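You operate a simulated robot arm through the tools that you are given. There is no shell and no other tool. Be economical: measure what you need, move in short steps, check, and stop when the job is done.

You are at the controls of a simulated robot arm. One attempt, no reset.

## Task
Swing the magnifier away and wipe the light box with the blue pad.
Fine: lamp off before wiping; pad back, dimmer down to 0. What is to be rubbed or washed off counts as gone when no trace of it is left.

It is judged by the outcome, as a careful person would: the job done as asked, and still so three seconds after it is handed in. It fails if anything else is knocked over, pushed out of place, dropped, spilled or broken.

## Robot
A 6-joint arm with a two-finger gripper, hanging from a carriage that runs on a gantry, over the field with the corners [-109.5, 209.4], [-108.3, -0.6], [29.7, 0.1], [28.5, 210.1] (x, y) and turns from -399 to 288 degrees about z. Base frame: it is fixed where the carriage stands at the start and does not move with it; the origin is on the floor, on the carriage's upright axis, x ahead of it, y to its left, z up; the surface under the hand at the start is at about z = 86.4. Units: cm, degrees, N and s.
With the tool pointing down near the work surface it reaches from about 10 to 60 cm from the robot's upright axis, wherever it stands. Its first joint turns from -166.0 to 166.0 degrees. Places, roughly: light box [50, -40, 90]; light box dial [50, -50, 90]; light box switch [50, -30, 90]; magnifier [60, -50, 100]. Payload 2.45 kg.
The tool frame sits at the grasp point between the pads (the TCP): z along the fingers, y along the line on which they close. The tips reach 2.6 cm beyond it. The gripper opens to 9.6 cm. The gripper's body begins 6.9 cm behind the TCP.
Orientation is that of the tool frame in the base frame, as a unit quaternion [x, y, z, w]. With the fingers straight down and closing along the base's y, the tool's x points along the base's -x, its y along +y and its z along -z.

## Interface
- The arm moves only by the tool apply_moves. Its argument "increments" is a list of rows, each an object of numbers (a shift or turn left out is 0, a gripper value left out holds the last): "dx", "dy", "dz": the shift along the tool's x, y, z in cm; "wx", "wy", "wz": the turn, a rotation vector about the tool's x, y, z in degrees; "grip": the gripper command, from -1 (shut) to 1 (fully open), values between in proportion. In form: [{"dx": .., "dy": .., "dz": .., "wx": .., "wy": .., "wz": .., "grip": ..}, ...]. A call has 1 to 12 rows; each row shifts and turns the commanded pose from where the row before left it, along the tool's axes as they then stand. Rows are played at 5 a second. More than 5 cm and 8.6 degrees between two rows, or a gripper value outside its range, and nothing of the call is played. Where a pose cannot be reached the arm comes as near as it can. A force on the tool above 90 N (or 10 N above the force at the start of the call, whichever is more), or a blocked arm, ends the call early, and 0.2 s more pass. Each finger halts on what it meets, pressing with about 43 N; the grip force reading is that of the motor and also rises with nothing between the fingers. The clock runs only during rows and for 0.2 s after the last one: add rows that do not move to give the fingers time. The reply holds the time, the measured pose of the TCP, the force on the tool along the base axes, the opening and the grip force, in the units named above and with some noise, with the torque about the TCP (base axes, N m) and any sound that the robot's microphone picked up.
- Cameras (640 x 400 px; columns grow to the right, rows downward): "scene" is now at [26.09, -4.41, 165.31]; the picture's right is [-0.58, -0.82, 0.00], its down [-0.64, 0.45, -0.63] and it looks along [0.51, -0.36, -0.78] (base axes); focal length 291 px, centre (320, 200). "wrist" rides on the gripper at [8.2, 0.3, -9.8] in the tool frame; the picture's right is [-0.04, 1.00, 0.00], its down [-0.73, -0.03, -0.68] and it looks along [-0.68, -0.03, 0.73] (tool axes); focal length 256 px, centre (320, 200). There is no depth. A picture from a camera that has moved, and an enlarged one, comes with that camera's place and axes in the base frame and with its lens.
- get_image(camera): a new picture of that camera. No time passes.
- lift_body(by): slides the trunk up (or, below 0, down) by that many cm; the arm and the scene camera ride with it, the base frame stays. It gives what a move gives, with no picture.
- roll_base(legs): drives the robot by 1 to 6 legs, each [ahead, left, turn to the left] in cm, cm and degrees, along the robot's own axes; the way and the turn of a leg run together, so that a leg with both is an arc; at most 150 cm and 180 degrees a leg. The arm and the cameras ride along, it lands a little off, and it stops where it bumps. It keeps to its track: a leg is cut to what the track allows. It gives what a move gives.
- turn_head(pan, tilt): turns the head with the scene camera to pan (to the left, within 155 degrees either way) and tilt (down, from -29 to 69), counted from straight ahead of the robot. It gives what a move gives.
- inspect(camera, box): a new picture of the part [left, top, right, bottom] of that camera's present view, enlarged. No time passes.
- hand_in(): hands the job in; it is judged then, once.

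Go step by step. Nothing tells you exact positions but the pictures and the camera data: compare them with the known pose of the tool, close in by small moves and look again before you grip or let go. The budget is 120 turns and 98 pictures, counting those below and the enlarged ones. Unless the task says otherwise, let go and move clear before handing in, and close with one line.

The tools are called by a JSON object that holds its "op" and its "data". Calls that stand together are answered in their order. apply_moves: Moves the arm, as the interface text tells. Its arguments: {"type":"object","properties":{"increments":{"type":"array","items":{"type":"object","properties":{"dx":{"type":"number"},"dy":{"type":"number"},"dz":{"type":"number"},"wx":{"type":"number"},"wy":{"type":"number"},"wz":{"type":"number"},"grip":{"type":"number"}}}}},"required":["increments"]} The other tools are called the same way: lift_body (by) slides the trunk up or down; roll_base (legs) drives the base; turn_head (pan, tilt) turns the head that bears the scene camera; get_image (camera) takes a picture; inspect (camera, box) takes an enlarged picture of a part of a camera's view; hand_in () hands the job in.

At the start:

```text
clock: 0.0
tcp_pos: [43.16, -23.79, 99.91]
ee_rot: [0.0, 1.0, 0.0, 0.001]
contact_force: [-0.9, -0.4, -0.1]
ft_torque: [-0.02, 0.03, 0.01]
grip_width: 9.58
grip_force: 0.0
trunk travel left (down, up): [-37.2, 23.0]
robot x, y, heading: [-0.02, -0.02, -0.1]
head pan, tilt: [-35.4, 51.2]
```

scene: 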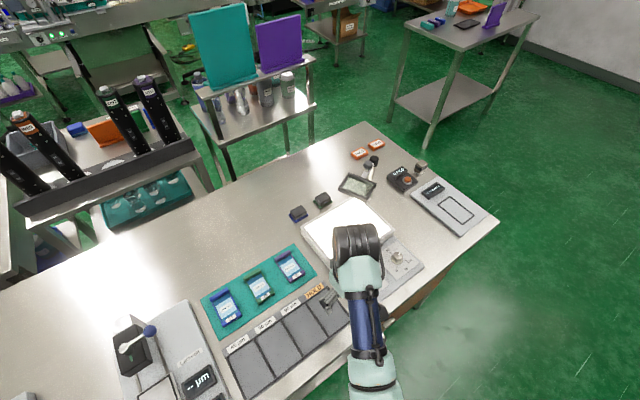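
wrist: 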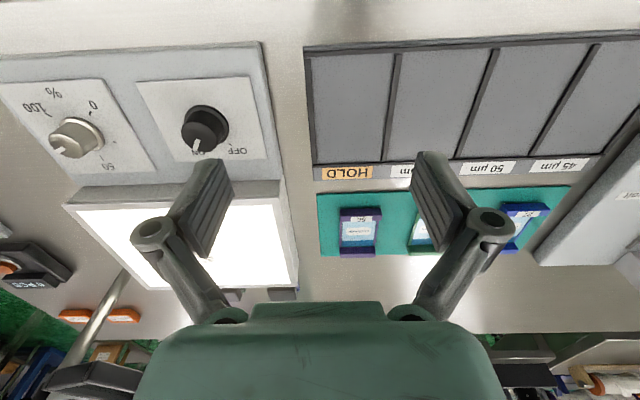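

The light box is lit, with a dial and an ON/OFF switch on its panel. There are two small pads near its far left and a magnifier over its far side, so I'll look closer.

{"op": "inspect", "data": {"camera": "scene", "box": [270, 130, 450, 300]}}

{"op": "inspect", "data": {"camera": "wrist", "box": [0, 40, 320, 240]}}

```text
2.35 times, centred on (360, 215) of scene
camera zoom: at [26.09, -4.41, 165.31], right [-0.58, -0.82, 0.0], down [-0.64, 0.45, -0.63], along [0.51, -0.36, -0.78], focal length 686 px, centre (226, 165)
```

zoom: 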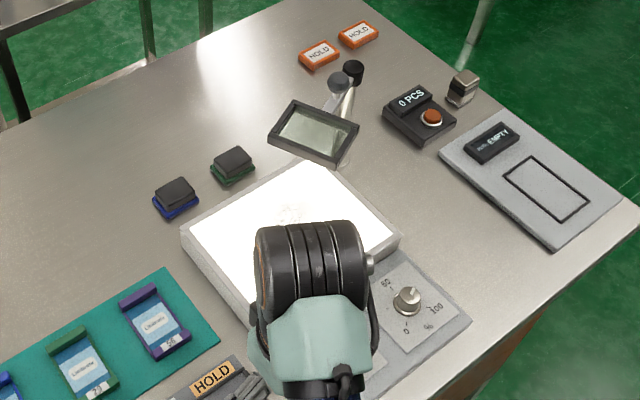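

```text
2.00 times, centred on (160, 140) of wrist
camera zoom: at [34.98, -23.38, 109.69], right [0.04, 1.0, 0.0], down [0.73, -0.03, 0.68], along [0.68, -0.03, -0.73], focal length 512 px, centre (640, 320)
```

zoom: 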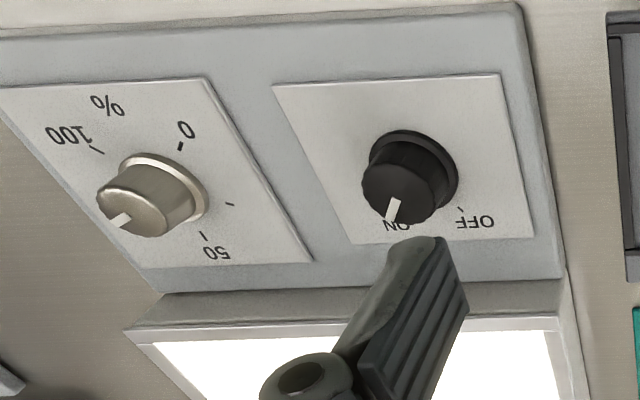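

I'll raise the hand and run the carriage ahead, so that the pads and the magnifier come within reach.

{"op": "apply_moves", "data": {"increments": [{"dz": -4}, {"dz": -4}, {"dz": -4}, {"dx": 4}, {"dx": 4}, {"dx": 4}, {"dx": 4}, {"dx": 4}]}}

{"op": "roll_base", "data": {"legs": [[26, 0, 0]]}}

{"op": "get_image", "data": {"camera": "scene"}}

{"op": "get_image", "data": {"camera": "wrist"}}

```text
clock: 1.8
tcp_pos: [32.75, -29.57, 97.04]
ee_rot: [0.0, 1.0, -0.001, 0.002]
contact_force: [0.2, -0.1, 0.0]
ft_torque: [0.02, 0.04, 0.0]
grip_width: 9.62
grip_force: 0.0
out of reach, approached as far as the arm can: row 1, 2, 3, 4, 5, 6, 7, 8
trunk travel left (down, up): [-37.2, 23.0]
robot x, y, heading: [0.05, 0.19, 0.1]
head pan, tilt: [-35.4, 51.2]
```

```text
clock: 3.7
tcp_pos: [58.69, -29.62, 97.1]
ee_rot: [0.002, 1.0, -0.001, 0.003]
contact_force: [0.1, 0.5, 0.6]
ft_torque: [0.01, 0.01, 0.0]
grip_width: 9.58
grip_force: 0.1
trunk travel left (down, up): [-37.2, 23.0]
robot x, y, heading: [26.04, 0.08, -0.1]
head pan, tilt: [-35.4, 51.2]
```

```text
93 pictures are left
camera scene: at [52.24, -4.41, 165.31], right [-0.58, -0.81, 0.0], down [-0.63, 0.45, -0.63], along [0.51, -0.36, -0.78], focal length 291 px, centre (320, 200)
```

scene: 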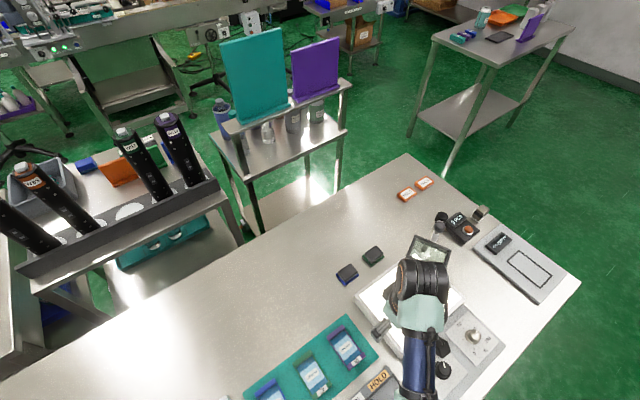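

```text
92 pictures are left
camera wrist: at [50.58, -29.18, 106.8], right [0.04, 1.0, 0.0], down [0.73, -0.03, 0.68], along [0.68, -0.03, -0.73], focal length 256 px, centre (320, 200)
```

wrist: 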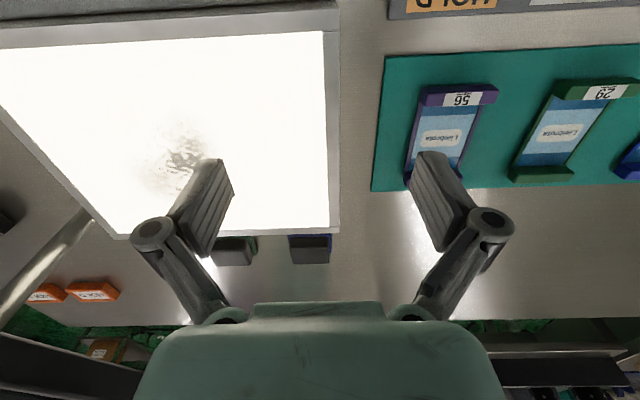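

The smudge on the glass shows in the wrist view. I'll raise the trunk for clearance and look at the magnifier with the arm pulled aside.

{"op": "lift_body", "data": {"by": 12}}

{"op": "apply_moves", "data": {"increments": [{"dx": 4}, {"dx": 4}, {"dx": 4}, {"dx": 4}, {"dx": 4, "dy": 4}, {"dy": 5}, {"dy": 5}, {}]}}

{"op": "get_image", "data": {"camera": "scene"}}

```text
clock: 5.2
tcp_pos: [58.8, -29.61, 109.06]
ee_rot: [0.002, 1.0, -0.001, 0.001]
contact_force: [0.8, 0.0, -0.3]
ft_torque: [-0.01, -0.04, 0.0]
grip_width: 9.6
grip_force: 0.0
trunk travel left (down, up): [-49.2, 11.0]
robot x, y, heading: [25.72, -0.14, 0.1]
head pan, tilt: [-35.4, 51.2]
```

```text
refused: row 5 steps farther than a row can; nothing moved
```

```text
91 pictures are left
camera scene: at [52.24, -4.41, 177.31], right [-0.58, -0.81, 0.0], down [-0.63, 0.45, -0.63], along [0.51, -0.36, -0.78], focal length 291 px, centre (320, 200)
```

scene: 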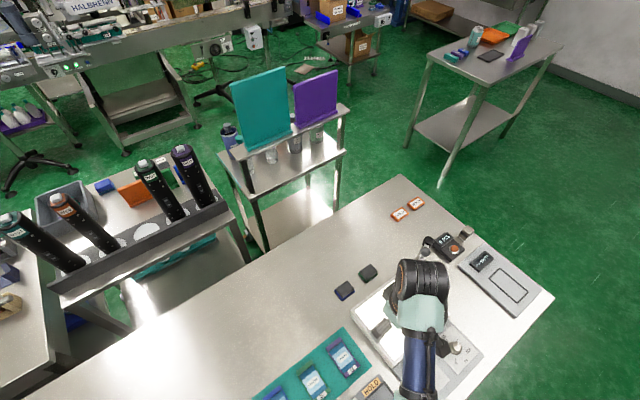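

{"op": "apply_moves", "data": {"increments": [{"dx": 4}, {"dx": 4}, {"dx": 4}, {"dx": 4}, {"dy": 4}, {"dy": 4}, {"dy": 5}, {"dy": 5}, {}]}}

{"op": "get_image", "data": {"camera": "scene"}}

{"op": "inspect", "data": {"camera": "scene", "box": [300, 180, 560, 400]}}

```text
clock: 7.2
tcp_pos: [43.11, -12.34, 105.93]
ee_rot: [0.002, 1.0, -0.001, 0.001]
contact_force: [-0.4, -0.2, 0.2]
ft_torque: [0.0, -0.02, 0.0]
grip_width: 9.61
grip_force: 0.0
out of reach, approached as far as the arm can: row 1, 2, 3, 4, 5
trunk travel left (down, up): [-49.2, 11.0]
robot x, y, heading: [25.98, 0.12, -0.1]
head pan, tilt: [-35.4, 51.2]
```

```text
90 pictures are left
camera scene: at [52.24, -4.41, 177.31], right [-0.58, -0.81, 0.0], down [-0.63, 0.45, -0.63], along [0.51, -0.36, -0.78], focal length 291 px, centre (320, 200)
```

scene: 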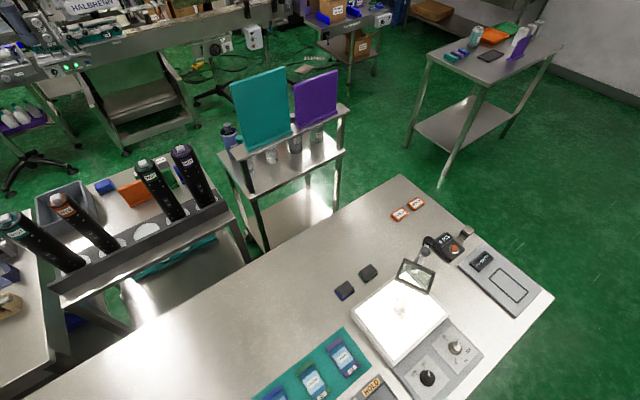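

```text
1.82 times, centred on (430, 290) of scene
camera zoom: at [52.24, -4.41, 177.31], right [-0.58, -0.81, 0.0], down [-0.63, 0.45, -0.63], along [0.51, -0.36, -0.78], focal length 530 px, centre (120, 36)
```

zoom: 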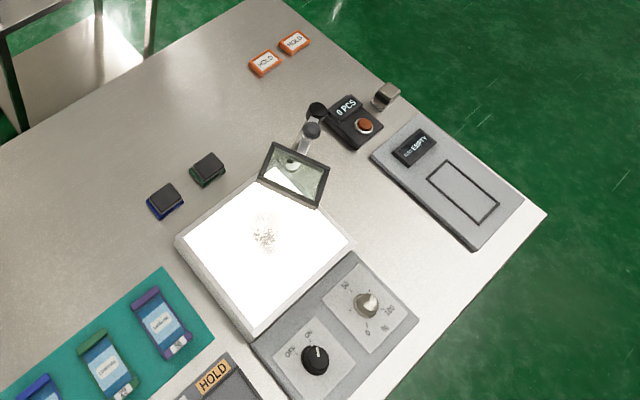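

The magnifier needs a better look. I'll move the hand above the switch and look through the wrist camera.

{"op": "apply_moves", "data": {"increments": [{"dy": -5}, {"dy": -5}, {"dy": -5}, {"dy": -5, "dx": 0}, {}]}}

{"op": "get_image", "data": {"camera": "wrist"}}

```text
clock: 8.4
tcp_pos: [43.25, -32.26, 105.89]
ee_rot: [0.002, 1.0, -0.001, 0.002]
contact_force: [0.1, 0.9, 0.3]
ft_torque: [0.01, -0.03, -0.01]
grip_width: 9.61
grip_force: 0.1
trunk travel left (down, up): [-49.2, 11.0]
robot x, y, heading: [26.04, 0.18, -0.2]
head pan, tilt: [-35.4, 51.2]
```

```text
88 pictures are left
camera wrist: at [35.07, -31.82, 115.67], right [0.04, 1.0, 0.0], down [0.73, -0.03, 0.68], along [0.68, -0.03, -0.73], focal length 256 px, centre (320, 200)
```

wrist: 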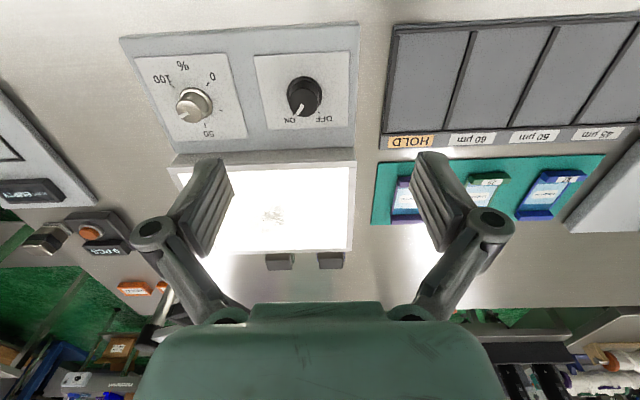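

The switch sits near (45, -34), with its pointer on ON and OFF lying counter-clockwise. I'll close in above it.

{"op": "apply_moves", "data": {"increments": [{"dx": -1.8, "dy": -1.5, "dz": 3}, {"dz": 3}, {"dz": 3}, {}]}}

{"op": "get_image", "data": {"camera": "wrist"}}

{"op": "inspect", "data": {"camera": "scene", "box": [370, 220, 500, 400]}}

```text
clock: 9.4
tcp_pos: [45.07, -33.64, 96.95]
ee_rot: [0.001, 1.0, -0.002, 0.002]
contact_force: [0.0, 0.4, -0.2]
ft_torque: [0.01, 0.02, 0.0]
grip_width: 9.58
grip_force: 0.0
trunk travel left (down, up): [-49.2, 11.0]
robot x, y, heading: [26.35, 0.2, -0.2]
head pan, tilt: [-35.4, 51.2]
```

```text
87 pictures are left
camera wrist: at [36.93, -33.16, 106.73], right [0.04, 1.0, 0.0], down [0.73, -0.03, 0.68], along [0.68, -0.03, -0.73], focal length 256 px, centre (320, 200)
```

wrist: 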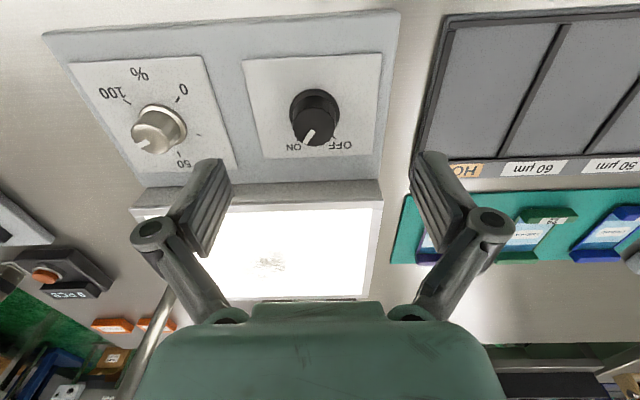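

```text
2.22 times, centred on (435, 310) of scene
camera zoom: at [52.24, -4.41, 177.31], right [-0.58, -0.81, 0.0], down [-0.63, 0.45, -0.63], along [0.51, -0.36, -0.78], focal length 648 px, centre (64, -44)
```

zoom: 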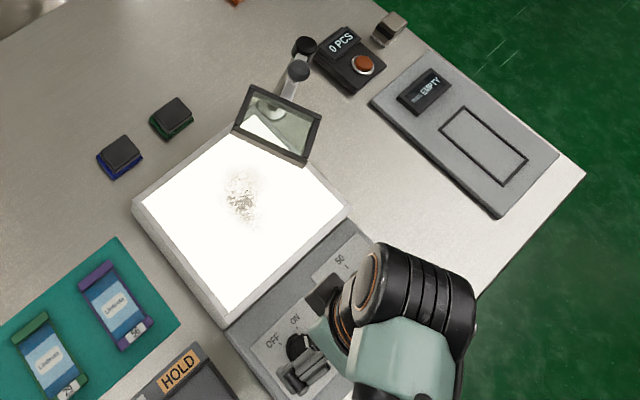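

The knob is about 3 cm wide, with its top near z 91 and its centre near (45, -33.9). I'll descend with small steps and take it.

{"op": "apply_moves", "data": {"increments": [{"dy": -0.25, "dz": 2}, {"dz": 2}, {"dz": 1}, {"dz": 0.6}, {}]}}

{"op": "inspect", "data": {"camera": "wrist", "box": [160, 20, 480, 220]}}

{"op": "inspect", "data": {"camera": "scene", "box": [370, 300, 500, 400]}}

```text
clock: 10.6
tcp_pos: [45.15, -33.86, 91.31]
ee_rot: [0.002, 1.0, -0.001, 0.002]
contact_force: [-0.1, 0.2, -0.3]
ft_torque: [0.05, 0.01, 0.0]
grip_width: 9.6
grip_force: 0.1
trunk travel left (down, up): [-49.2, 11.0]
robot x, y, heading: [25.93, 0.61, -0.4]
head pan, tilt: [-35.4, 51.2]
```

```text
2.00 times, centred on (320, 120) of wrist
camera zoom: at [36.94, -33.45, 101.08], right [0.04, 1.0, 0.0], down [0.73, -0.03, 0.68], along [0.68, -0.03, -0.73], focal length 512 px, centre (320, 360)
```

zoom: 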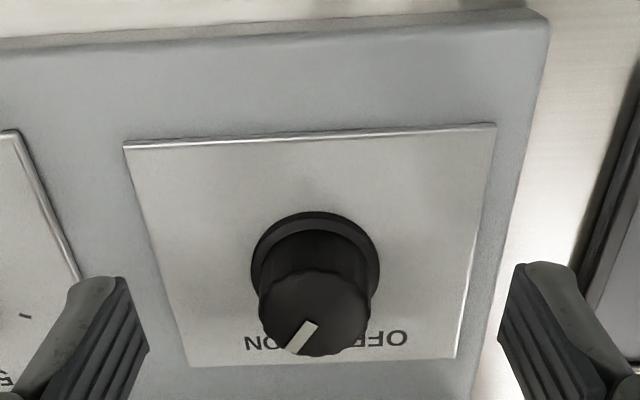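

```text
4.00 times, centred on (435, 350) of scene
camera zoom: at [52.24, -4.41, 177.31], right [-0.58, -0.81, 0.0], down [-0.63, 0.45, -0.63], along [0.51, -0.36, -0.78], focal length 1165 px, centre (-140, -400)
```

zoom: 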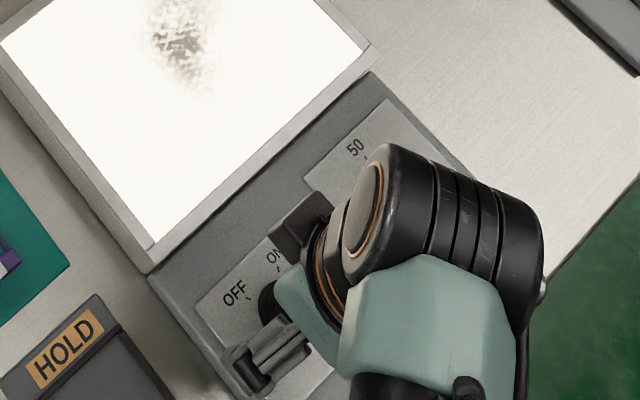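

The fingers are centred on the knob. I'll close on it gently.

{"op": "apply_moves", "data": {"increments": [{"dx": 0.2, "grip": -0.1}, {}, {"grip": -0.5}, {}, {}, {}]}}

```text
clock: 12.0
tcp_pos: [44.87, -33.93, 91.32]
ee_rot: [0.002, 1.0, -0.002, 0.002]
contact_force: [0.3, -5.0, -5.2]
ft_torque: [-0.25, -0.2, 0.08]
grip_width: 3.13
grip_force: 44.9
trunk travel left (down, up): [-49.2, 11.0]
robot x, y, heading: [26.22, -0.04, -0.2]
head pan, tilt: [-35.4, 51.2]
```

{"op": "apply_moves", "data": {"increments": [{"wz": -8}, {"wz": -8}, {"wz": -8}, {"wz": -8}, {}]}}

{"op": "inspect", "data": {"camera": "wrist", "box": [160, 20, 480, 220]}}

```text
clock: 13.2
tcp_pos: [44.96, -34.12, 91.44]
ee_rot: [-0.275, 0.961, -0.003, 0.001]
contact_force: [7.6, -20.3, -35.9]
ft_torque: [-0.45, 0.0, -0.07]
grip_width: 3.15
grip_force: 44.3
trunk travel left (down, up): [-49.2, 11.0]
robot x, y, heading: [26.17, 0.08, -0.3]
head pan, tilt: [-35.4, 51.2]
```

```text
2.00 times, centred on (320, 120) of wrist
camera zoom: at [37.83, -38.2, 101.16], right [-0.49, 0.87, -0.01], down [0.64, 0.37, 0.68], along [0.59, 0.33, -0.73], focal length 512 px, centre (320, 360)
```

zoom: 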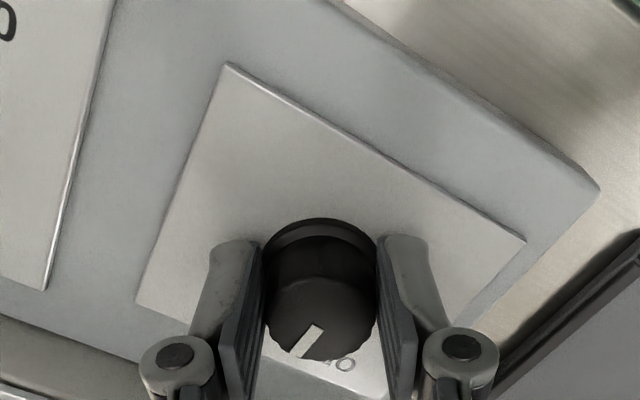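

The knob turns with the fingers. I'll go on through the remaining 30 degrees or so, easing off a little as I go.

{"op": "apply_moves", "data": {"increments": [{"wz": -7}, {"wz": -7}, {"wz": -7}, {"wz": -7}, {}]}}

{"op": "inspect", "data": {"camera": "wrist", "box": [160, 20, 480, 220]}}

{"op": "inspect", "data": {"camera": "scene", "box": [340, 220, 500, 400]}}

```text
clock: 14.4
tcp_pos: [45.0, -34.39, 91.39]
ee_rot: [-0.5, 0.866, -0.005, 0.001]
contact_force: [12.5, -22.8, -24.0]
ft_torque: [-0.18, -0.53, -0.08]
grip_width: 3.1
grip_force: 45.0
trunk travel left (down, up): [-49.2, 11.0]
robot x, y, heading: [26.15, 0.13, -0.1]
head pan, tilt: [-35.4, 51.2]
```

```text
2.00 times, centred on (320, 120) of wrist
camera zoom: at [40.69, -41.17, 101.26], right [-0.84, 0.54, -0.01], down [0.39, 0.63, 0.68], along [0.37, 0.57, -0.74], focal length 512 px, centre (320, 360)
```

zoom: 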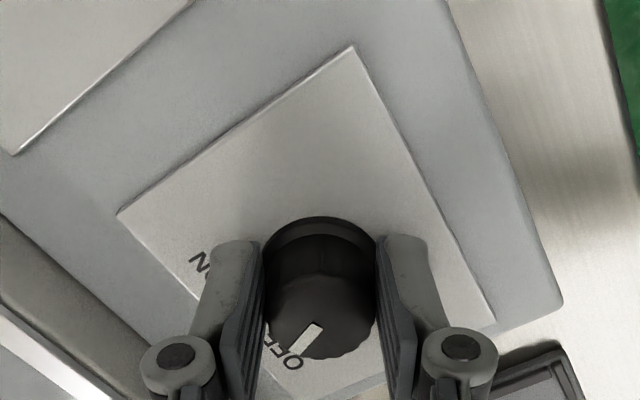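

```text
2.22 times, centred on (420, 310) of scene
camera zoom: at [52.31, -4.53, 177.36], right [-0.58, -0.81, 0.0], down [-0.63, 0.45, -0.63], along [0.51, -0.37, -0.78], focal length 648 px, centre (98, -44)
```

zoom: 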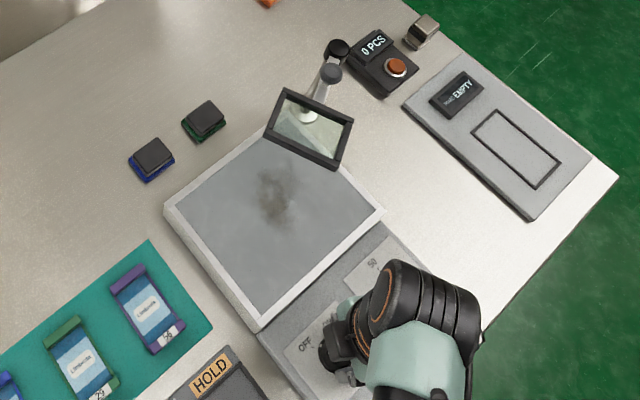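

The lamp is off. I'll release, lift straight up, and then do the dial at (45, -44).

{"op": "apply_moves", "data": {"increments": [{"grip": 0.1}, {}, {}, {"dz": -3}, {"dz": -4}, {"wz": 8}, {"wz": 8}, {"wz": 8}, {"wz": 8}, {"wz": 8}, {"wz": 8}, {}]}}

{"op": "inspect", "data": {"camera": "scene", "box": [340, 220, 500, 400]}}

{"op": "get_image", "data": {"camera": "wrist"}}

```text
clock: 17.0
tcp_pos: [44.93, -33.79, 98.23]
ee_rot: [-0.103, 0.995, -0.001, 0.001]
contact_force: [0.1, 0.5, -0.1]
ft_torque: [-0.02, -0.01, 0.02]
grip_width: 5.26
grip_force: 0.0
trunk travel left (down, up): [-49.2, 11.0]
robot x, y, heading: [26.59, 0.07, -0.2]
head pan, tilt: [-35.4, 51.2]
```

```text
2.22 times, centred on (420, 310) of scene
camera zoom: at [52.24, -4.41, 177.31], right [-0.58, -0.81, 0.0], down [-0.63, 0.45, -0.63], along [0.51, -0.36, -0.78], focal length 648 px, centre (98, -44)
```

zoom: 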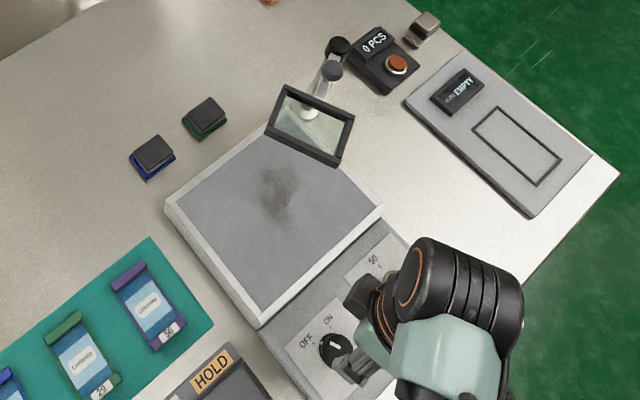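

```text
79 pictures are left
camera wrist: at [36.82, -35.22, 108.06], right [-0.16, 0.99, 0.0], down [0.72, 0.12, 0.68], along [0.67, 0.11, -0.73], focal length 256 px, centre (320, 200)
```

wrist: 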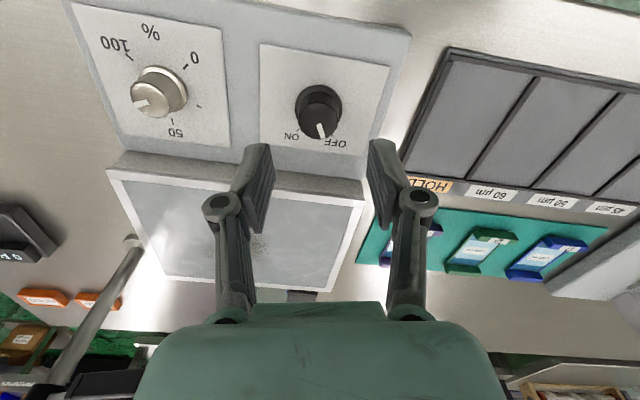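

The switch pointer is at OFF and the glass is dark, with the smudge still there. Next I'll move above the dial.

{"op": "apply_moves", "data": {"increments": [{"wz": 8}, {"wz": 4}, {"dy": -4}, {"dy": -4}, {"dy": -3}, {}]}}

{"op": "inspect", "data": {"camera": "wrist", "box": [160, 20, 480, 220]}}

{"op": "get_image", "data": {"camera": "wrist"}}

```text
clock: 18.4
tcp_pos: [44.95, -44.98, 98.54]
ee_rot: [0.002, 1.0, -0.001, 0.002]
contact_force: [0.0, -0.4, 0.0]
ft_torque: [0.02, 0.01, 0.0]
grip_width: 5.29
grip_force: 0.1
trunk travel left (down, up): [-49.2, 11.0]
robot x, y, heading: [25.88, -0.3, -0.2]
head pan, tilt: [-35.4, 51.2]
```

```text
2.00 times, centred on (320, 120) of wrist
camera zoom: at [36.75, -44.59, 108.24], right [0.04, 1.0, 0.0], down [0.73, -0.03, 0.68], along [0.68, -0.03, -0.73], focal length 512 px, centre (320, 360)
```

zoom: 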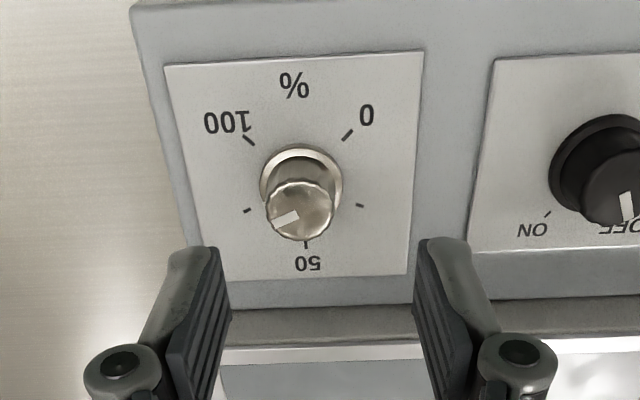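

```text
77 pictures are left
camera wrist: at [36.75, -44.59, 108.24], right [0.04, 1.0, 0.0], down [0.73, -0.03, 0.68], along [0.68, -0.03, -0.73], focal length 256 px, centre (320, 200)
```

wrist: 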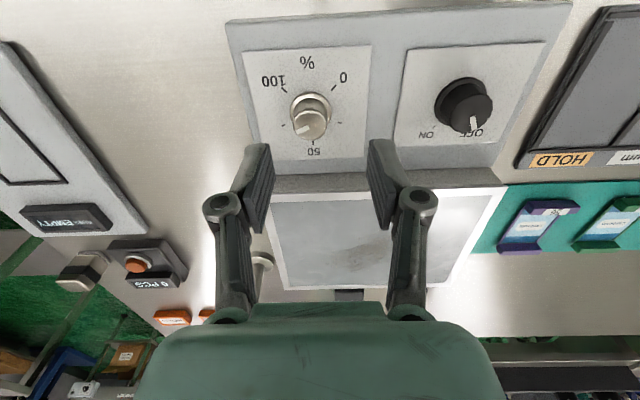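

The dial centre is near (45.5, -45.7), with its pointer at about 73%, so 0 is roughly 195 degrees counter-clockwise. I'll pre-turn the hand clockwise 48 degrees and descend over the dial.

{"op": "apply_moves", "data": {"increments": [{"dx": -0.55, "dy": -0.7}, {"wz": 8}, {"wz": 8}, {"wz": 8}, {"wz": 8}, {"wz": 8}, {"wz": 8}, {}]}}

{"op": "apply_moves", "data": {"increments": [{"dz": 2}, {"dz": 2}, {"dz": 1.5}, {"dz": 1}, {}]}}

{"op": "inspect", "data": {"camera": "wrist", "box": [160, 20, 480, 220]}}

```text
clock: 20.2
tcp_pos: [45.36, -45.56, 98.38]
ee_rot: [0.409, 0.913, -0.001, 0.001]
contact_force: [0.4, 0.4, -0.1]
ft_torque: [-0.02, 0.02, 0.01]
grip_width: 5.25
grip_force: 0.1
trunk travel left (down, up): [-49.2, 11.0]
robot x, y, heading: [26.25, 0.17, -0.1]
head pan, tilt: [-35.4, 51.2]
```

```text
clock: 21.4
tcp_pos: [45.41, -45.66, 91.99]
ee_rot: [0.408, 0.913, -0.001, 0.002]
contact_force: [0.6, 0.0, -1.2]
ft_torque: [-0.04, 0.03, 0.01]
grip_width: 5.3
grip_force: 0.1
trunk travel left (down, up): [-49.2, 11.0]
robot x, y, heading: [26.3, 0.42, -0.3]
head pan, tilt: [-35.4, 51.2]
```

```text
2.00 times, centred on (320, 120) of wrist
camera zoom: at [40.18, -39.3, 101.66], right [0.77, 0.64, 0.0], down [0.46, -0.56, 0.68], along [0.43, -0.53, -0.73], focal length 512 px, centre (320, 360)
```

zoom: 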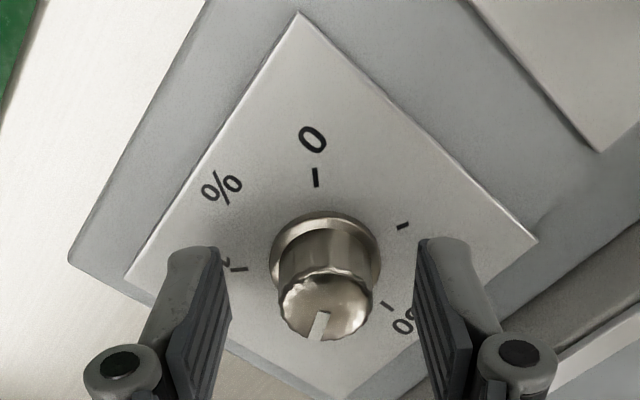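

{"op": "apply_moves", "data": {"increments": [{"dz": 0.6}, {"grip": -0.6}, {}, {}, {}]}}

{"op": "apply_moves", "data": {"increments": [{"wz": -8}, {"wz": -8}, {"wz": -8}, {"wz": -8}, {"wz": -8}, {"wz": -8}, {"wz": -8}, {"wz": -8}, {"wz": -8}, {"wz": -8}, {"wz": -8}, {"wz": -8}]}}

{"op": "inspect", "data": {"camera": "wrist", "box": [160, 20, 480, 220]}}

```text
clock: 22.6
tcp_pos: [45.45, -45.52, 91.31]
ee_rot: [0.408, 0.913, 0.0, 0.002]
contact_force: [4.7, 4.9, 1.9]
ft_torque: [0.46, 0.17, 0.04]
grip_width: 2.73
grip_force: 45.3
trunk travel left (down, up): [-49.2, 11.0]
robot x, y, heading: [26.3, 0.07, -0.1]
head pan, tilt: [-35.4, 51.2]
```

```text
clock: 25.2
tcp_pos: [45.56, -45.99, 91.42]
ee_rot: [-0.406, 0.914, -0.003, 0.001]
contact_force: [8.9, -20.0, -22.6]
ft_torque: [-0.38, -0.24, -0.06]
grip_width: 2.73
grip_force: 44.8
trunk travel left (down, up): [-49.2, 11.0]
robot x, y, heading: [26.08, 0.37, -0.4]
head pan, tilt: [-35.4, 51.2]
```

```text
2.00 times, centred on (320, 120) of wrist
camera zoom: at [39.8, -51.73, 101.16], right [-0.71, 0.7, -0.01], down [0.51, 0.53, 0.68], along [0.48, 0.48, -0.73], focal length 512 px, centre (320, 360)
```

zoom: 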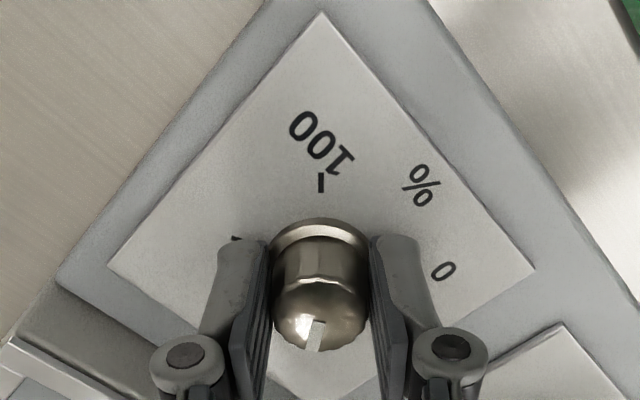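

The dial followed through 96 degrees. I'll release, turn back and regrip.

{"op": "apply_moves", "data": {"increments": [{"grip": 0.1}, {}, {"dz": -1}, {"wz": 8}, {"wz": 8}, {"wz": 8}, {"wz": 8}, {"wz": 8}, {"wz": 8}, {"wz": 8}, {"wz": 8}, {"wz": 8}]}}

{"op": "apply_moves", "data": {"increments": [{"wz": 8}, {"wz": 8}, {"wz": 8}, {"dz": 0.9}, {}]}}

{"op": "inspect", "data": {"camera": "wrist", "box": [160, 20, 480, 220]}}

```text
clock: 27.8
tcp_pos: [45.3, -45.66, 92.23]
ee_rot: [0.212, 0.977, -0.002, 0.002]
contact_force: [-0.5, -0.2, 0.4]
ft_torque: [-0.01, 0.04, -0.01]
grip_width: 5.28
grip_force: 0.1
trunk travel left (down, up): [-49.2, 11.0]
robot x, y, heading: [26.26, 0.13, -0.4]
head pan, tilt: [-35.4, 51.2]
```

```text
clock: 29.0
tcp_pos: [45.42, -45.78, 91.4]
ee_rot: [0.409, 0.913, -0.001, 0.002]
contact_force: [-0.3, 1.0, 0.0]
ft_torque: [-0.01, 0.04, 0.03]
grip_width: 5.27
grip_force: 0.0
trunk travel left (down, up): [-49.2, 11.0]
robot x, y, heading: [26.51, 0.34, 0.2]
head pan, tilt: [-35.4, 51.2]
```

```text
2.00 times, centred on (320, 120) of wrist
camera zoom: at [40.14, -39.34, 101.1], right [0.77, 0.64, 0.0], down [0.46, -0.57, 0.68], along [0.43, -0.53, -0.73], focal length 512 px, centre (320, 360)
```

zoom: 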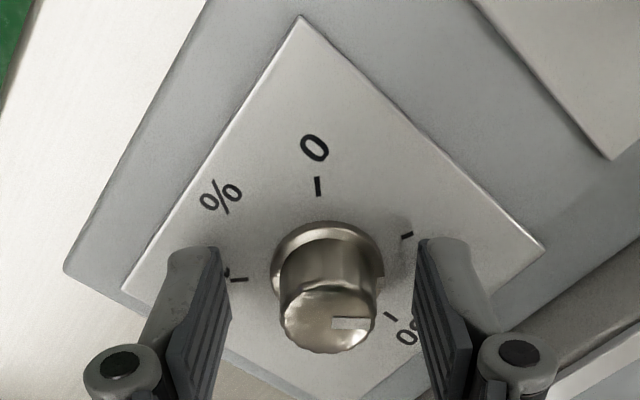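

{"op": "apply_moves", "data": {"increments": [{"grip": -0.6}, {}, {}, {}]}}

{"op": "apply_moves", "data": {"increments": [{"wz": -8}, {"wz": -8}, {"wz": -8}, {"wz": -8}, {"wz": -8}, {"wz": -8}, {"wz": -8}, {"wz": -8}, {"wz": -8}, {"wz": -8}, {"wz": -8}, {"wz": -8}]}}

{"op": "apply_moves", "data": {"increments": [{"grip": 0.1}, {}, {"dz": -3}, {"dz": -3}, {"wz": 8}, {"wz": 8}, {"wz": 8}, {"wz": 8}, {"wz": 8}, {"wz": 8}, {}]}}

{"op": "inspect", "data": {"camera": "wrist", "box": [220, 60, 380, 160]}}

```text
clock: 30.0
tcp_pos: [45.48, -45.48, 91.41]
ee_rot: [0.409, 0.913, 0.0, 0.002]
contact_force: [5.7, 6.8, 5.4]
ft_torque: [0.33, -0.01, 0.06]
grip_width: 2.76
grip_force: 44.7
trunk travel left (down, up): [-49.2, 11.0]
robot x, y, heading: [26.15, 0.07, -0.2]
head pan, tilt: [-35.4, 51.2]
```

```text
clock: 32.6
tcp_pos: [45.57, -45.96, 91.66]
ee_rot: [-0.405, 0.914, -0.003, 0.001]
contact_force: [6.3, -21.0, -20.6]
ft_torque: [-0.55, -0.12, -0.75]
grip_width: 2.73
grip_force: 45.0
trunk travel left (down, up): [-49.2, 11.0]
robot x, y, heading: [26.0, 0.21, -0.0]
head pan, tilt: [-35.4, 51.2]
```

```text
clock: 35.0
tcp_pos: [45.37, -45.55, 97.48]
ee_rot: [0.003, 1.0, -0.001, 0.002]
contact_force: [1.0, -0.3, 0.8]
ft_torque: [0.06, 0.01, -0.04]
grip_width: 5.3
grip_force: 0.1
trunk travel left (down, up): [-49.2, 11.0]
robot x, y, heading: [25.87, 0.39, -0.2]
head pan, tilt: [-35.4, 51.2]
```

```text
4.00 times, centred on (300, 110) of wrist
camera zoom: at [37.22, -45.2, 107.17], right [0.05, 1.0, 0.0], down [0.73, -0.03, 0.68], along [0.68, -0.03, -0.73], focal length 1024 px, centre (400, 560)
```

zoom: 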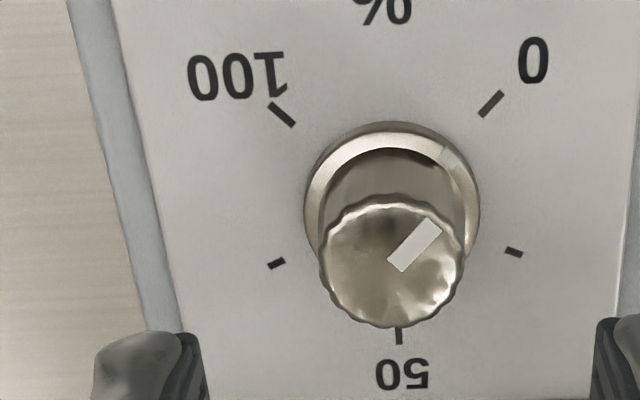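

The dial sits at 0, up against its stop. I'll pull the hand clear and look at the magnifier.

{"op": "apply_moves", "data": {"increments": [{"dz": -3}, {"dy": 5}, {"dy": 5}, {"dy": 5}, {"dy": 4}, {}]}}

{"op": "inspect", "data": {"camera": "scene", "box": [380, 210, 470, 300]}}

{"op": "get_image", "data": {"camera": "wrist"}}

```text
clock: 36.4
tcp_pos: [45.62, -26.55, 100.31]
ee_rot: [0.002, 1.0, -0.002, 0.002]
contact_force: [-1.2, 0.0, 0.0]
ft_torque: [-0.01, 0.03, -0.01]
grip_width: 5.28
grip_force: 0.1
trunk travel left (down, up): [-49.2, 11.0]
robot x, y, heading: [26.42, 0.31, -0.2]
head pan, tilt: [-35.4, 51.2]
```

```text
4.44 times, centred on (425, 255) of scene
camera zoom: at [52.24, -4.4, 177.31], right [-0.58, -0.81, 0.0], down [-0.63, 0.45, -0.63], along [0.51, -0.36, -0.78], focal length 1295 px, centre (-147, -44)
```

zoom: 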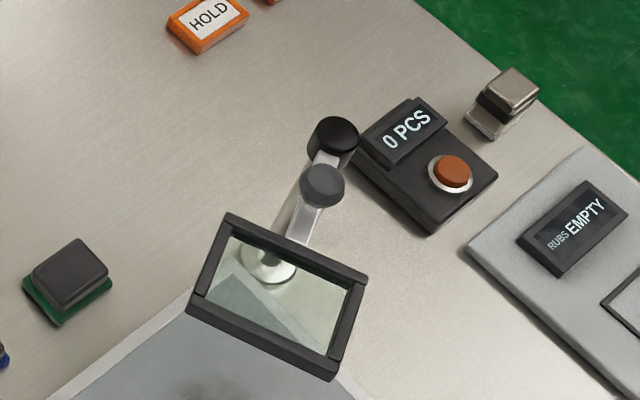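

```text
71 pictures are left
camera wrist: at [37.36, -26.15, 110.09], right [0.04, 1.0, 0.0], down [0.73, -0.03, 0.68], along [0.68, -0.03, -0.73], focal length 256 px, centre (320, 200)
```

wrist: 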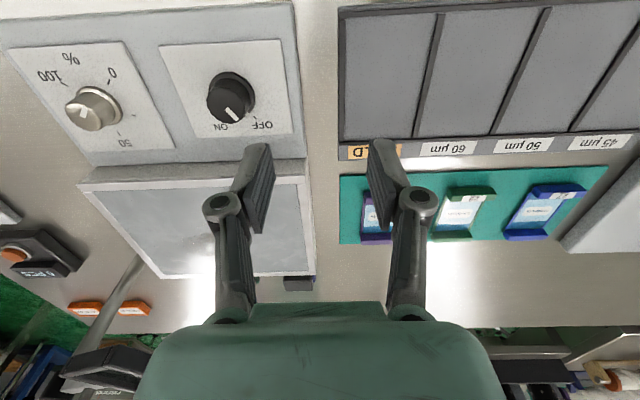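

The magnifier is a level frame at about z 102, roughly x 59–70 and y -50 to -40, on an arm pivoting on a post near (69.6, -54.8). I'll swing it clockwise, away past the far side, by pushing its near end toward +x. First I'll roll ahead a bit and bring the closed hand to its near side.

{"op": "roll_base", "data": {"legs": [[3, 0, 0]]}}

{"op": "apply_moves", "data": {"increments": [{"grip": -1, "dy": -4}, {"dy": -4}, {"dy": -4}, {"dy": -4, "dx": -2}, {"dx": -2.4, "dy": -1.5}, {"wz": 8}, {"wz": 8}, {"wz": 8}, {"wz": 8}, {"wz": 8}, {"wz": 8}, {}]}}

{"op": "get_image", "data": {"camera": "wrist"}}

{"op": "inspect", "data": {"camera": "scene", "box": [340, 200, 540, 325]}}

```text
clock: 37.2
tcp_pos: [48.5, -26.6, 100.31]
ee_rot: [0.001, 1.0, -0.001, 0.001]
contact_force: [-0.8, 0.3, -0.9]
ft_torque: [-0.03, 0.0, -0.04]
grip_width: 5.29
grip_force: 0.1
trunk travel left (down, up): [-49.2, 11.0]
robot x, y, heading: [28.99, 0.35, -0.2]
head pan, tilt: [-35.4, 51.2]
```

```text
clock: 39.8
tcp_pos: [52.83, -44.11, 100.33]
ee_rot: [0.409, 0.913, -0.001, 0.002]
contact_force: [-0.3, -0.1, -0.8]
ft_torque: [0.04, -0.03, 0.0]
grip_width: 0.0
grip_force: 28.7
trunk travel left (down, up): [-49.2, 11.0]
robot x, y, heading: [28.97, 0.2, -0.2]
head pan, tilt: [-35.4, 51.2]
```

```text
70 pictures are left
camera wrist: at [47.61, -37.77, 110.12], right [0.77, 0.63, 0.0], down [0.46, -0.57, 0.68], along [0.43, -0.53, -0.73], focal length 256 px, centre (320, 200)
```

wrist: 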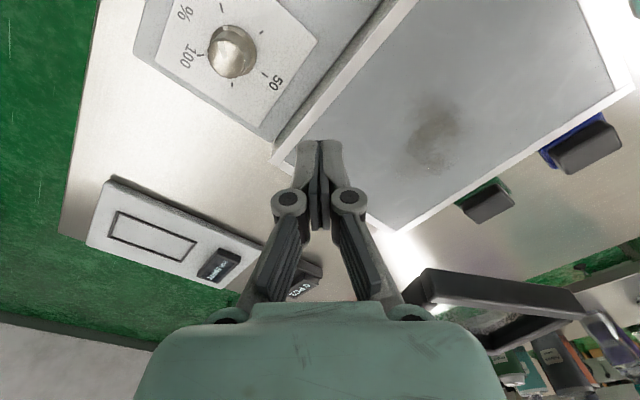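

```text
3.20 times, centred on (440, 262) of scene
camera zoom: at [55.16, -4.4, 177.31], right [-0.58, -0.81, 0.0], down [-0.63, 0.45, -0.63], along [0.51, -0.36, -0.78], focal length 932 px, centre (-64, 0)
```

zoom: 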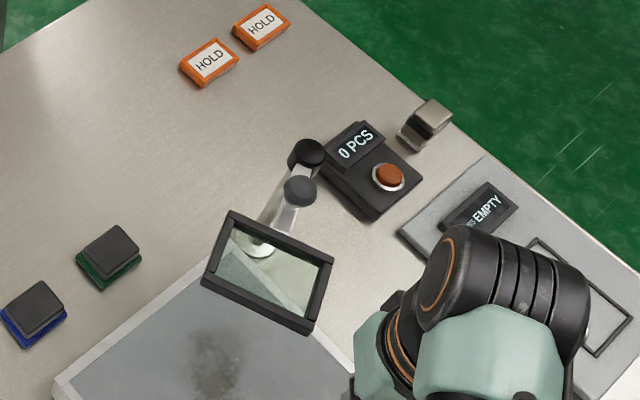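

The frame's near corner is at about (59, -43, 103). I'll tilt the hand outward for reach and come up close to the frame's near end.

{"op": "apply_moves", "data": {"increments": [{"wy": -8}, {"wy": -8}, {"wy": -8}, {"dx": -3.25, "dy": 0.35, "dz": 1.07}, {"dx": -3.25, "dy": 0.35, "dz": 1.07}, {}]}}

{"op": "get_image", "data": {"camera": "wrist"}}

{"op": "inspect", "data": {"camera": "scene", "box": [340, 200, 540, 325]}}

```text
clock: 41.2
tcp_pos: [57.73, -48.69, 101.15]
ee_rot: [0.401, 0.892, -0.086, 0.191]
contact_force: [-0.3, 0.1, 0.1]
ft_torque: [0.04, 0.02, 0.0]
grip_width: 0.02
grip_force: 28.6
trunk travel left (down, up): [-49.2, 11.0]
robot x, y, heading: [29.19, -0.01, 0.0]
head pan, tilt: [-35.4, 51.2]
```

```text
68 pictures are left
camera wrist: at [50.35, -39.95, 106.66], right [0.77, 0.64, 0.02], down [0.24, -0.31, 0.92], along [0.59, -0.7, -0.39], focal length 256 px, centre (320, 200)
```

wrist: 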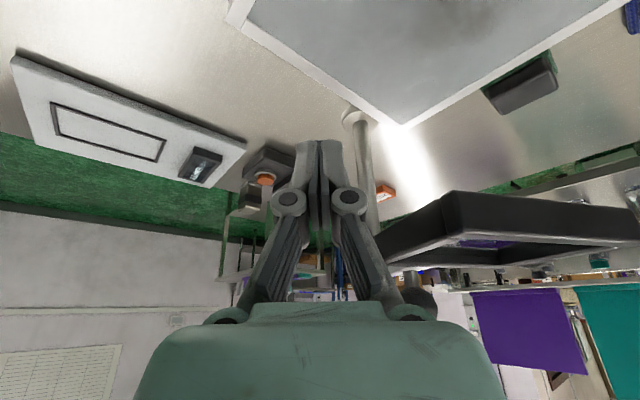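

```text
3.20 times, centred on (440, 262) of scene
camera zoom: at [55.17, -4.4, 177.31], right [-0.58, -0.81, 0.0], down [-0.63, 0.45, -0.63], along [0.51, -0.36, -0.78], focal length 932 px, centre (-64, 0)
```

zoom: 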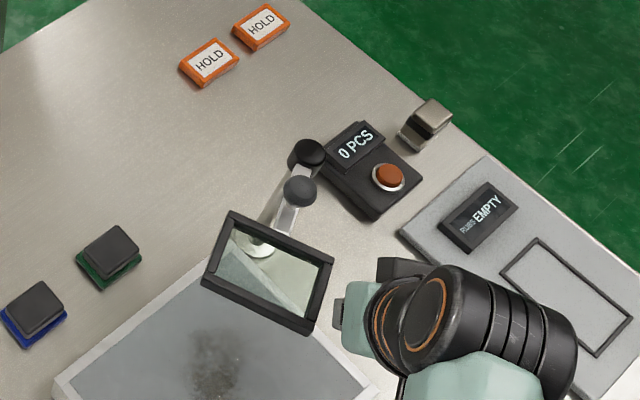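

The frame's edge is right beside the fingers. I'll start the push along an arc about the post, slowly, and look.

{"op": "apply_moves", "data": {"increments": [{"dx": -2.01, "dy": 1.18, "dz": -0.75}, {"dx": 0.2, "dy": 0.98, "dz": -0.09}, {"dx": 0.2, "dy": 0.98, "dz": -0.09}, {"dx": 0.05, "dy": 1.0, "dz": -0.02}, {"dx": 0.05, "dy": 1.0, "dz": -0.02}, {}]}}

{"op": "get_image", "data": {"camera": "wrist"}}

{"op": "inspect", "data": {"camera": "scene", "box": [340, 200, 540, 325]}}

```text
clock: 42.4
tcp_pos: [59.61, -48.45, 102.9]
ee_rot: [0.41, 0.887, -0.103, 0.186]
contact_force: [-32.6, -35.6, -2.6]
ft_torque: [0.56, -0.54, 0.21]
grip_width: 0.0
grip_force: 29.1
trunk travel left (down, up): [-49.2, 11.0]
robot x, y, heading: [28.88, 0.17, -0.7]
head pan, tilt: [-35.4, 51.2]
stopped in row 5: the force on the tool passed its limit at 95 N (the readings are from after the stop); the commanded pose is now the measured one
```

```text
66 pictures are left
camera wrist: at [52.72, -39.33, 108.36], right [0.79, 0.61, -0.01], down [0.25, -0.3, 0.92], along [0.56, -0.73, -0.39], focal length 256 px, centre (320, 200)
```

wrist: 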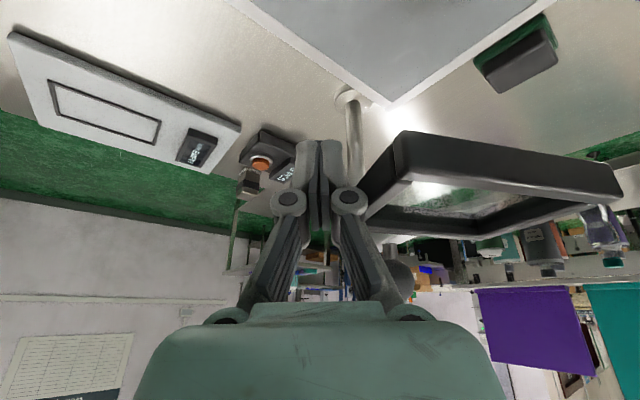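

```text
3.20 times, centred on (440, 262) of scene
camera zoom: at [54.78, -4.88, 177.23], right [-0.59, -0.81, 0.01], down [-0.63, 0.46, -0.63], along [0.5, -0.37, -0.78], focal length 932 px, centre (-64, 0)
```

zoom: 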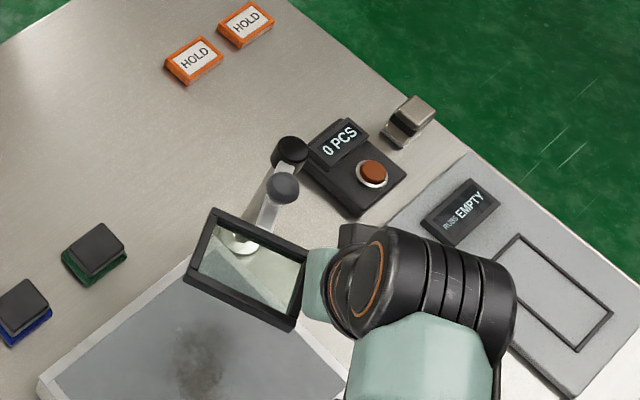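

The push met something hard and the frame did not turn, so it is either at a stop or locked that way. I'll back off and study the joint.

{"op": "apply_moves", "data": {"increments": [{"dy": -1}, {"dy": -2}, {"dy": -2, "dx": 2}, {"dx": 4}, {"dx": 4}, {}]}}

{"op": "inspect", "data": {"camera": "scene", "box": [386, 212, 442, 247]}}

{"op": "inspect", "data": {"camera": "scene", "box": [370, 205, 466, 265]}}

```text
clock: 43.8
tcp_pos: [51.07, -43.69, 98.51]
ee_rot: [0.408, 0.889, -0.095, 0.188]
contact_force: [-0.1, 0.5, -0.5]
ft_torque: [0.0, -0.03, -0.03]
grip_width: 0.01
grip_force: 28.6
trunk travel left (down, up): [-49.2, 11.0]
robot x, y, heading: [29.25, 0.11, -0.7]
head pan, tilt: [-35.4, 51.2]
```

```text
11.43 times, centred on (414, 230) of scene
camera zoom: at [55.06, -4.51, 177.31], right [-0.59, -0.81, 0.0], down [-0.63, 0.46, -0.63], along [0.51, -0.37, -0.78], focal length 3330 px, centre (-754, -137)
```

zoom: 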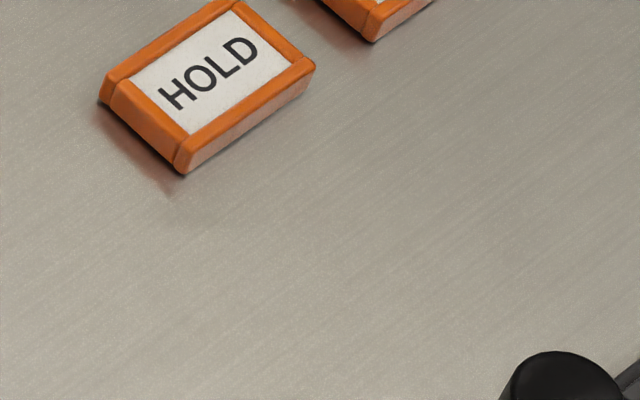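

```text
6.67 times, centred on (418, 235) of scene
camera zoom: at [55.06, -4.51, 177.31], right [-0.59, -0.81, 0.0], down [-0.63, 0.46, -0.63], along [0.51, -0.37, -0.78], focal length 1942 px, centre (-333, -33)
```

zoom: 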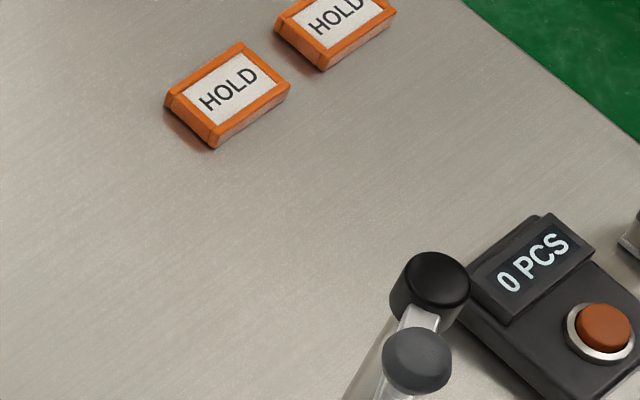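

The mushroom knob is a plain handle, so that direction is probably the hinge's end stop and it should swing the other way. I'll bring the hand around to the far side of the frame and draw it toward me and to the right, clear of the box.

{"op": "apply_moves", "data": {"increments": [{"wy": 8}, {"wy": 8}, {"wy": 8}, {"wz": -8}, {"wz": -8}, {"wz": -8}, {"wz": -8}, {"wz": -8}, {"wz": -8}, {}]}}

{"op": "apply_moves", "data": {"increments": [{"dy": 4, "dz": -2}, {"dy": 4}, {"dy": 3}, {"dx": -4.5}, {"dx": -4.5}, {"dx": -4.5}, {"dx": -4.5}, {"dx": -3}, {}]}}

{"op": "get_image", "data": {"camera": "wrist"}}

{"op": "inspect", "data": {"camera": "scene", "box": [320, 200, 520, 325]}}

```text
clock: 46.0
tcp_pos: [51.08, -43.79, 98.55]
ee_rot: [0.011, 1.0, -0.008, -0.004]
contact_force: [-0.4, -0.1, -0.4]
ft_torque: [0.02, -0.01, 0.0]
grip_width: 0.0
grip_force: 28.5
trunk travel left (down, up): [-49.2, 11.0]
robot x, y, heading: [28.79, 0.24, -0.3]
head pan, tilt: [-35.4, 51.2]
```

```text
clock: 48.0
tcp_pos: [72.54, -33.5, 100.26]
ee_rot: [0.012, 1.0, -0.008, -0.004]
contact_force: [1.3, 0.5, -0.3]
ft_torque: [-0.03, 0.03, 0.02]
grip_width: 0.01
grip_force: 28.3
trunk travel left (down, up): [-49.2, 11.0]
robot x, y, heading: [29.2, 0.2, -0.2]
head pan, tilt: [-35.4, 51.2]
```

```text
62 pictures are left
camera wrist: at [64.42, -32.78, 110.1], right [0.06, 1.0, -0.02], down [0.74, -0.04, 0.67], along [0.67, -0.06, -0.74], focal length 256 px, centre (320, 200)
```

wrist: 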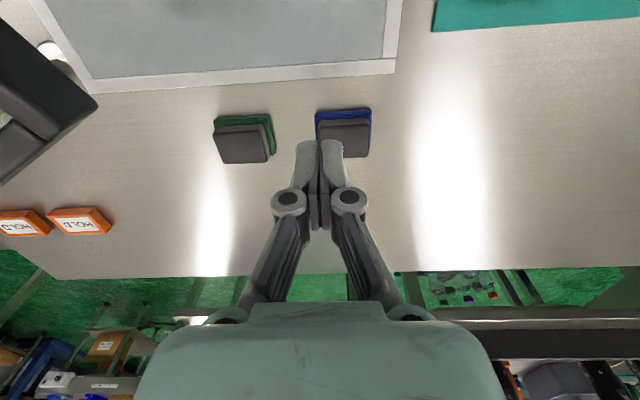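

```text
3.20 times, centred on (420, 262) of scene
camera zoom: at [55.06, -4.51, 177.32], right [-0.59, -0.81, 0.0], down [-0.63, 0.46, -0.63], along [0.51, -0.37, -0.78], focal length 932 px, centre (0, 0)
```

zoom: 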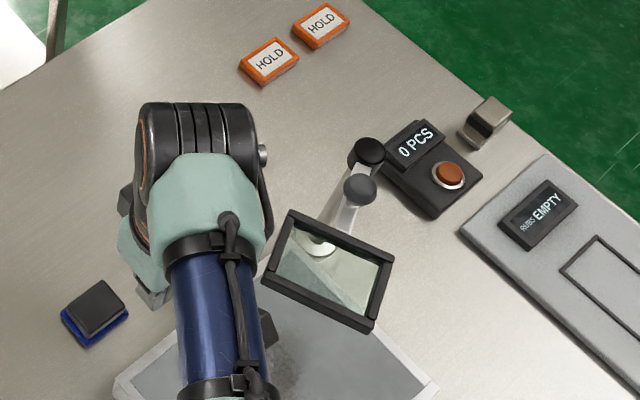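

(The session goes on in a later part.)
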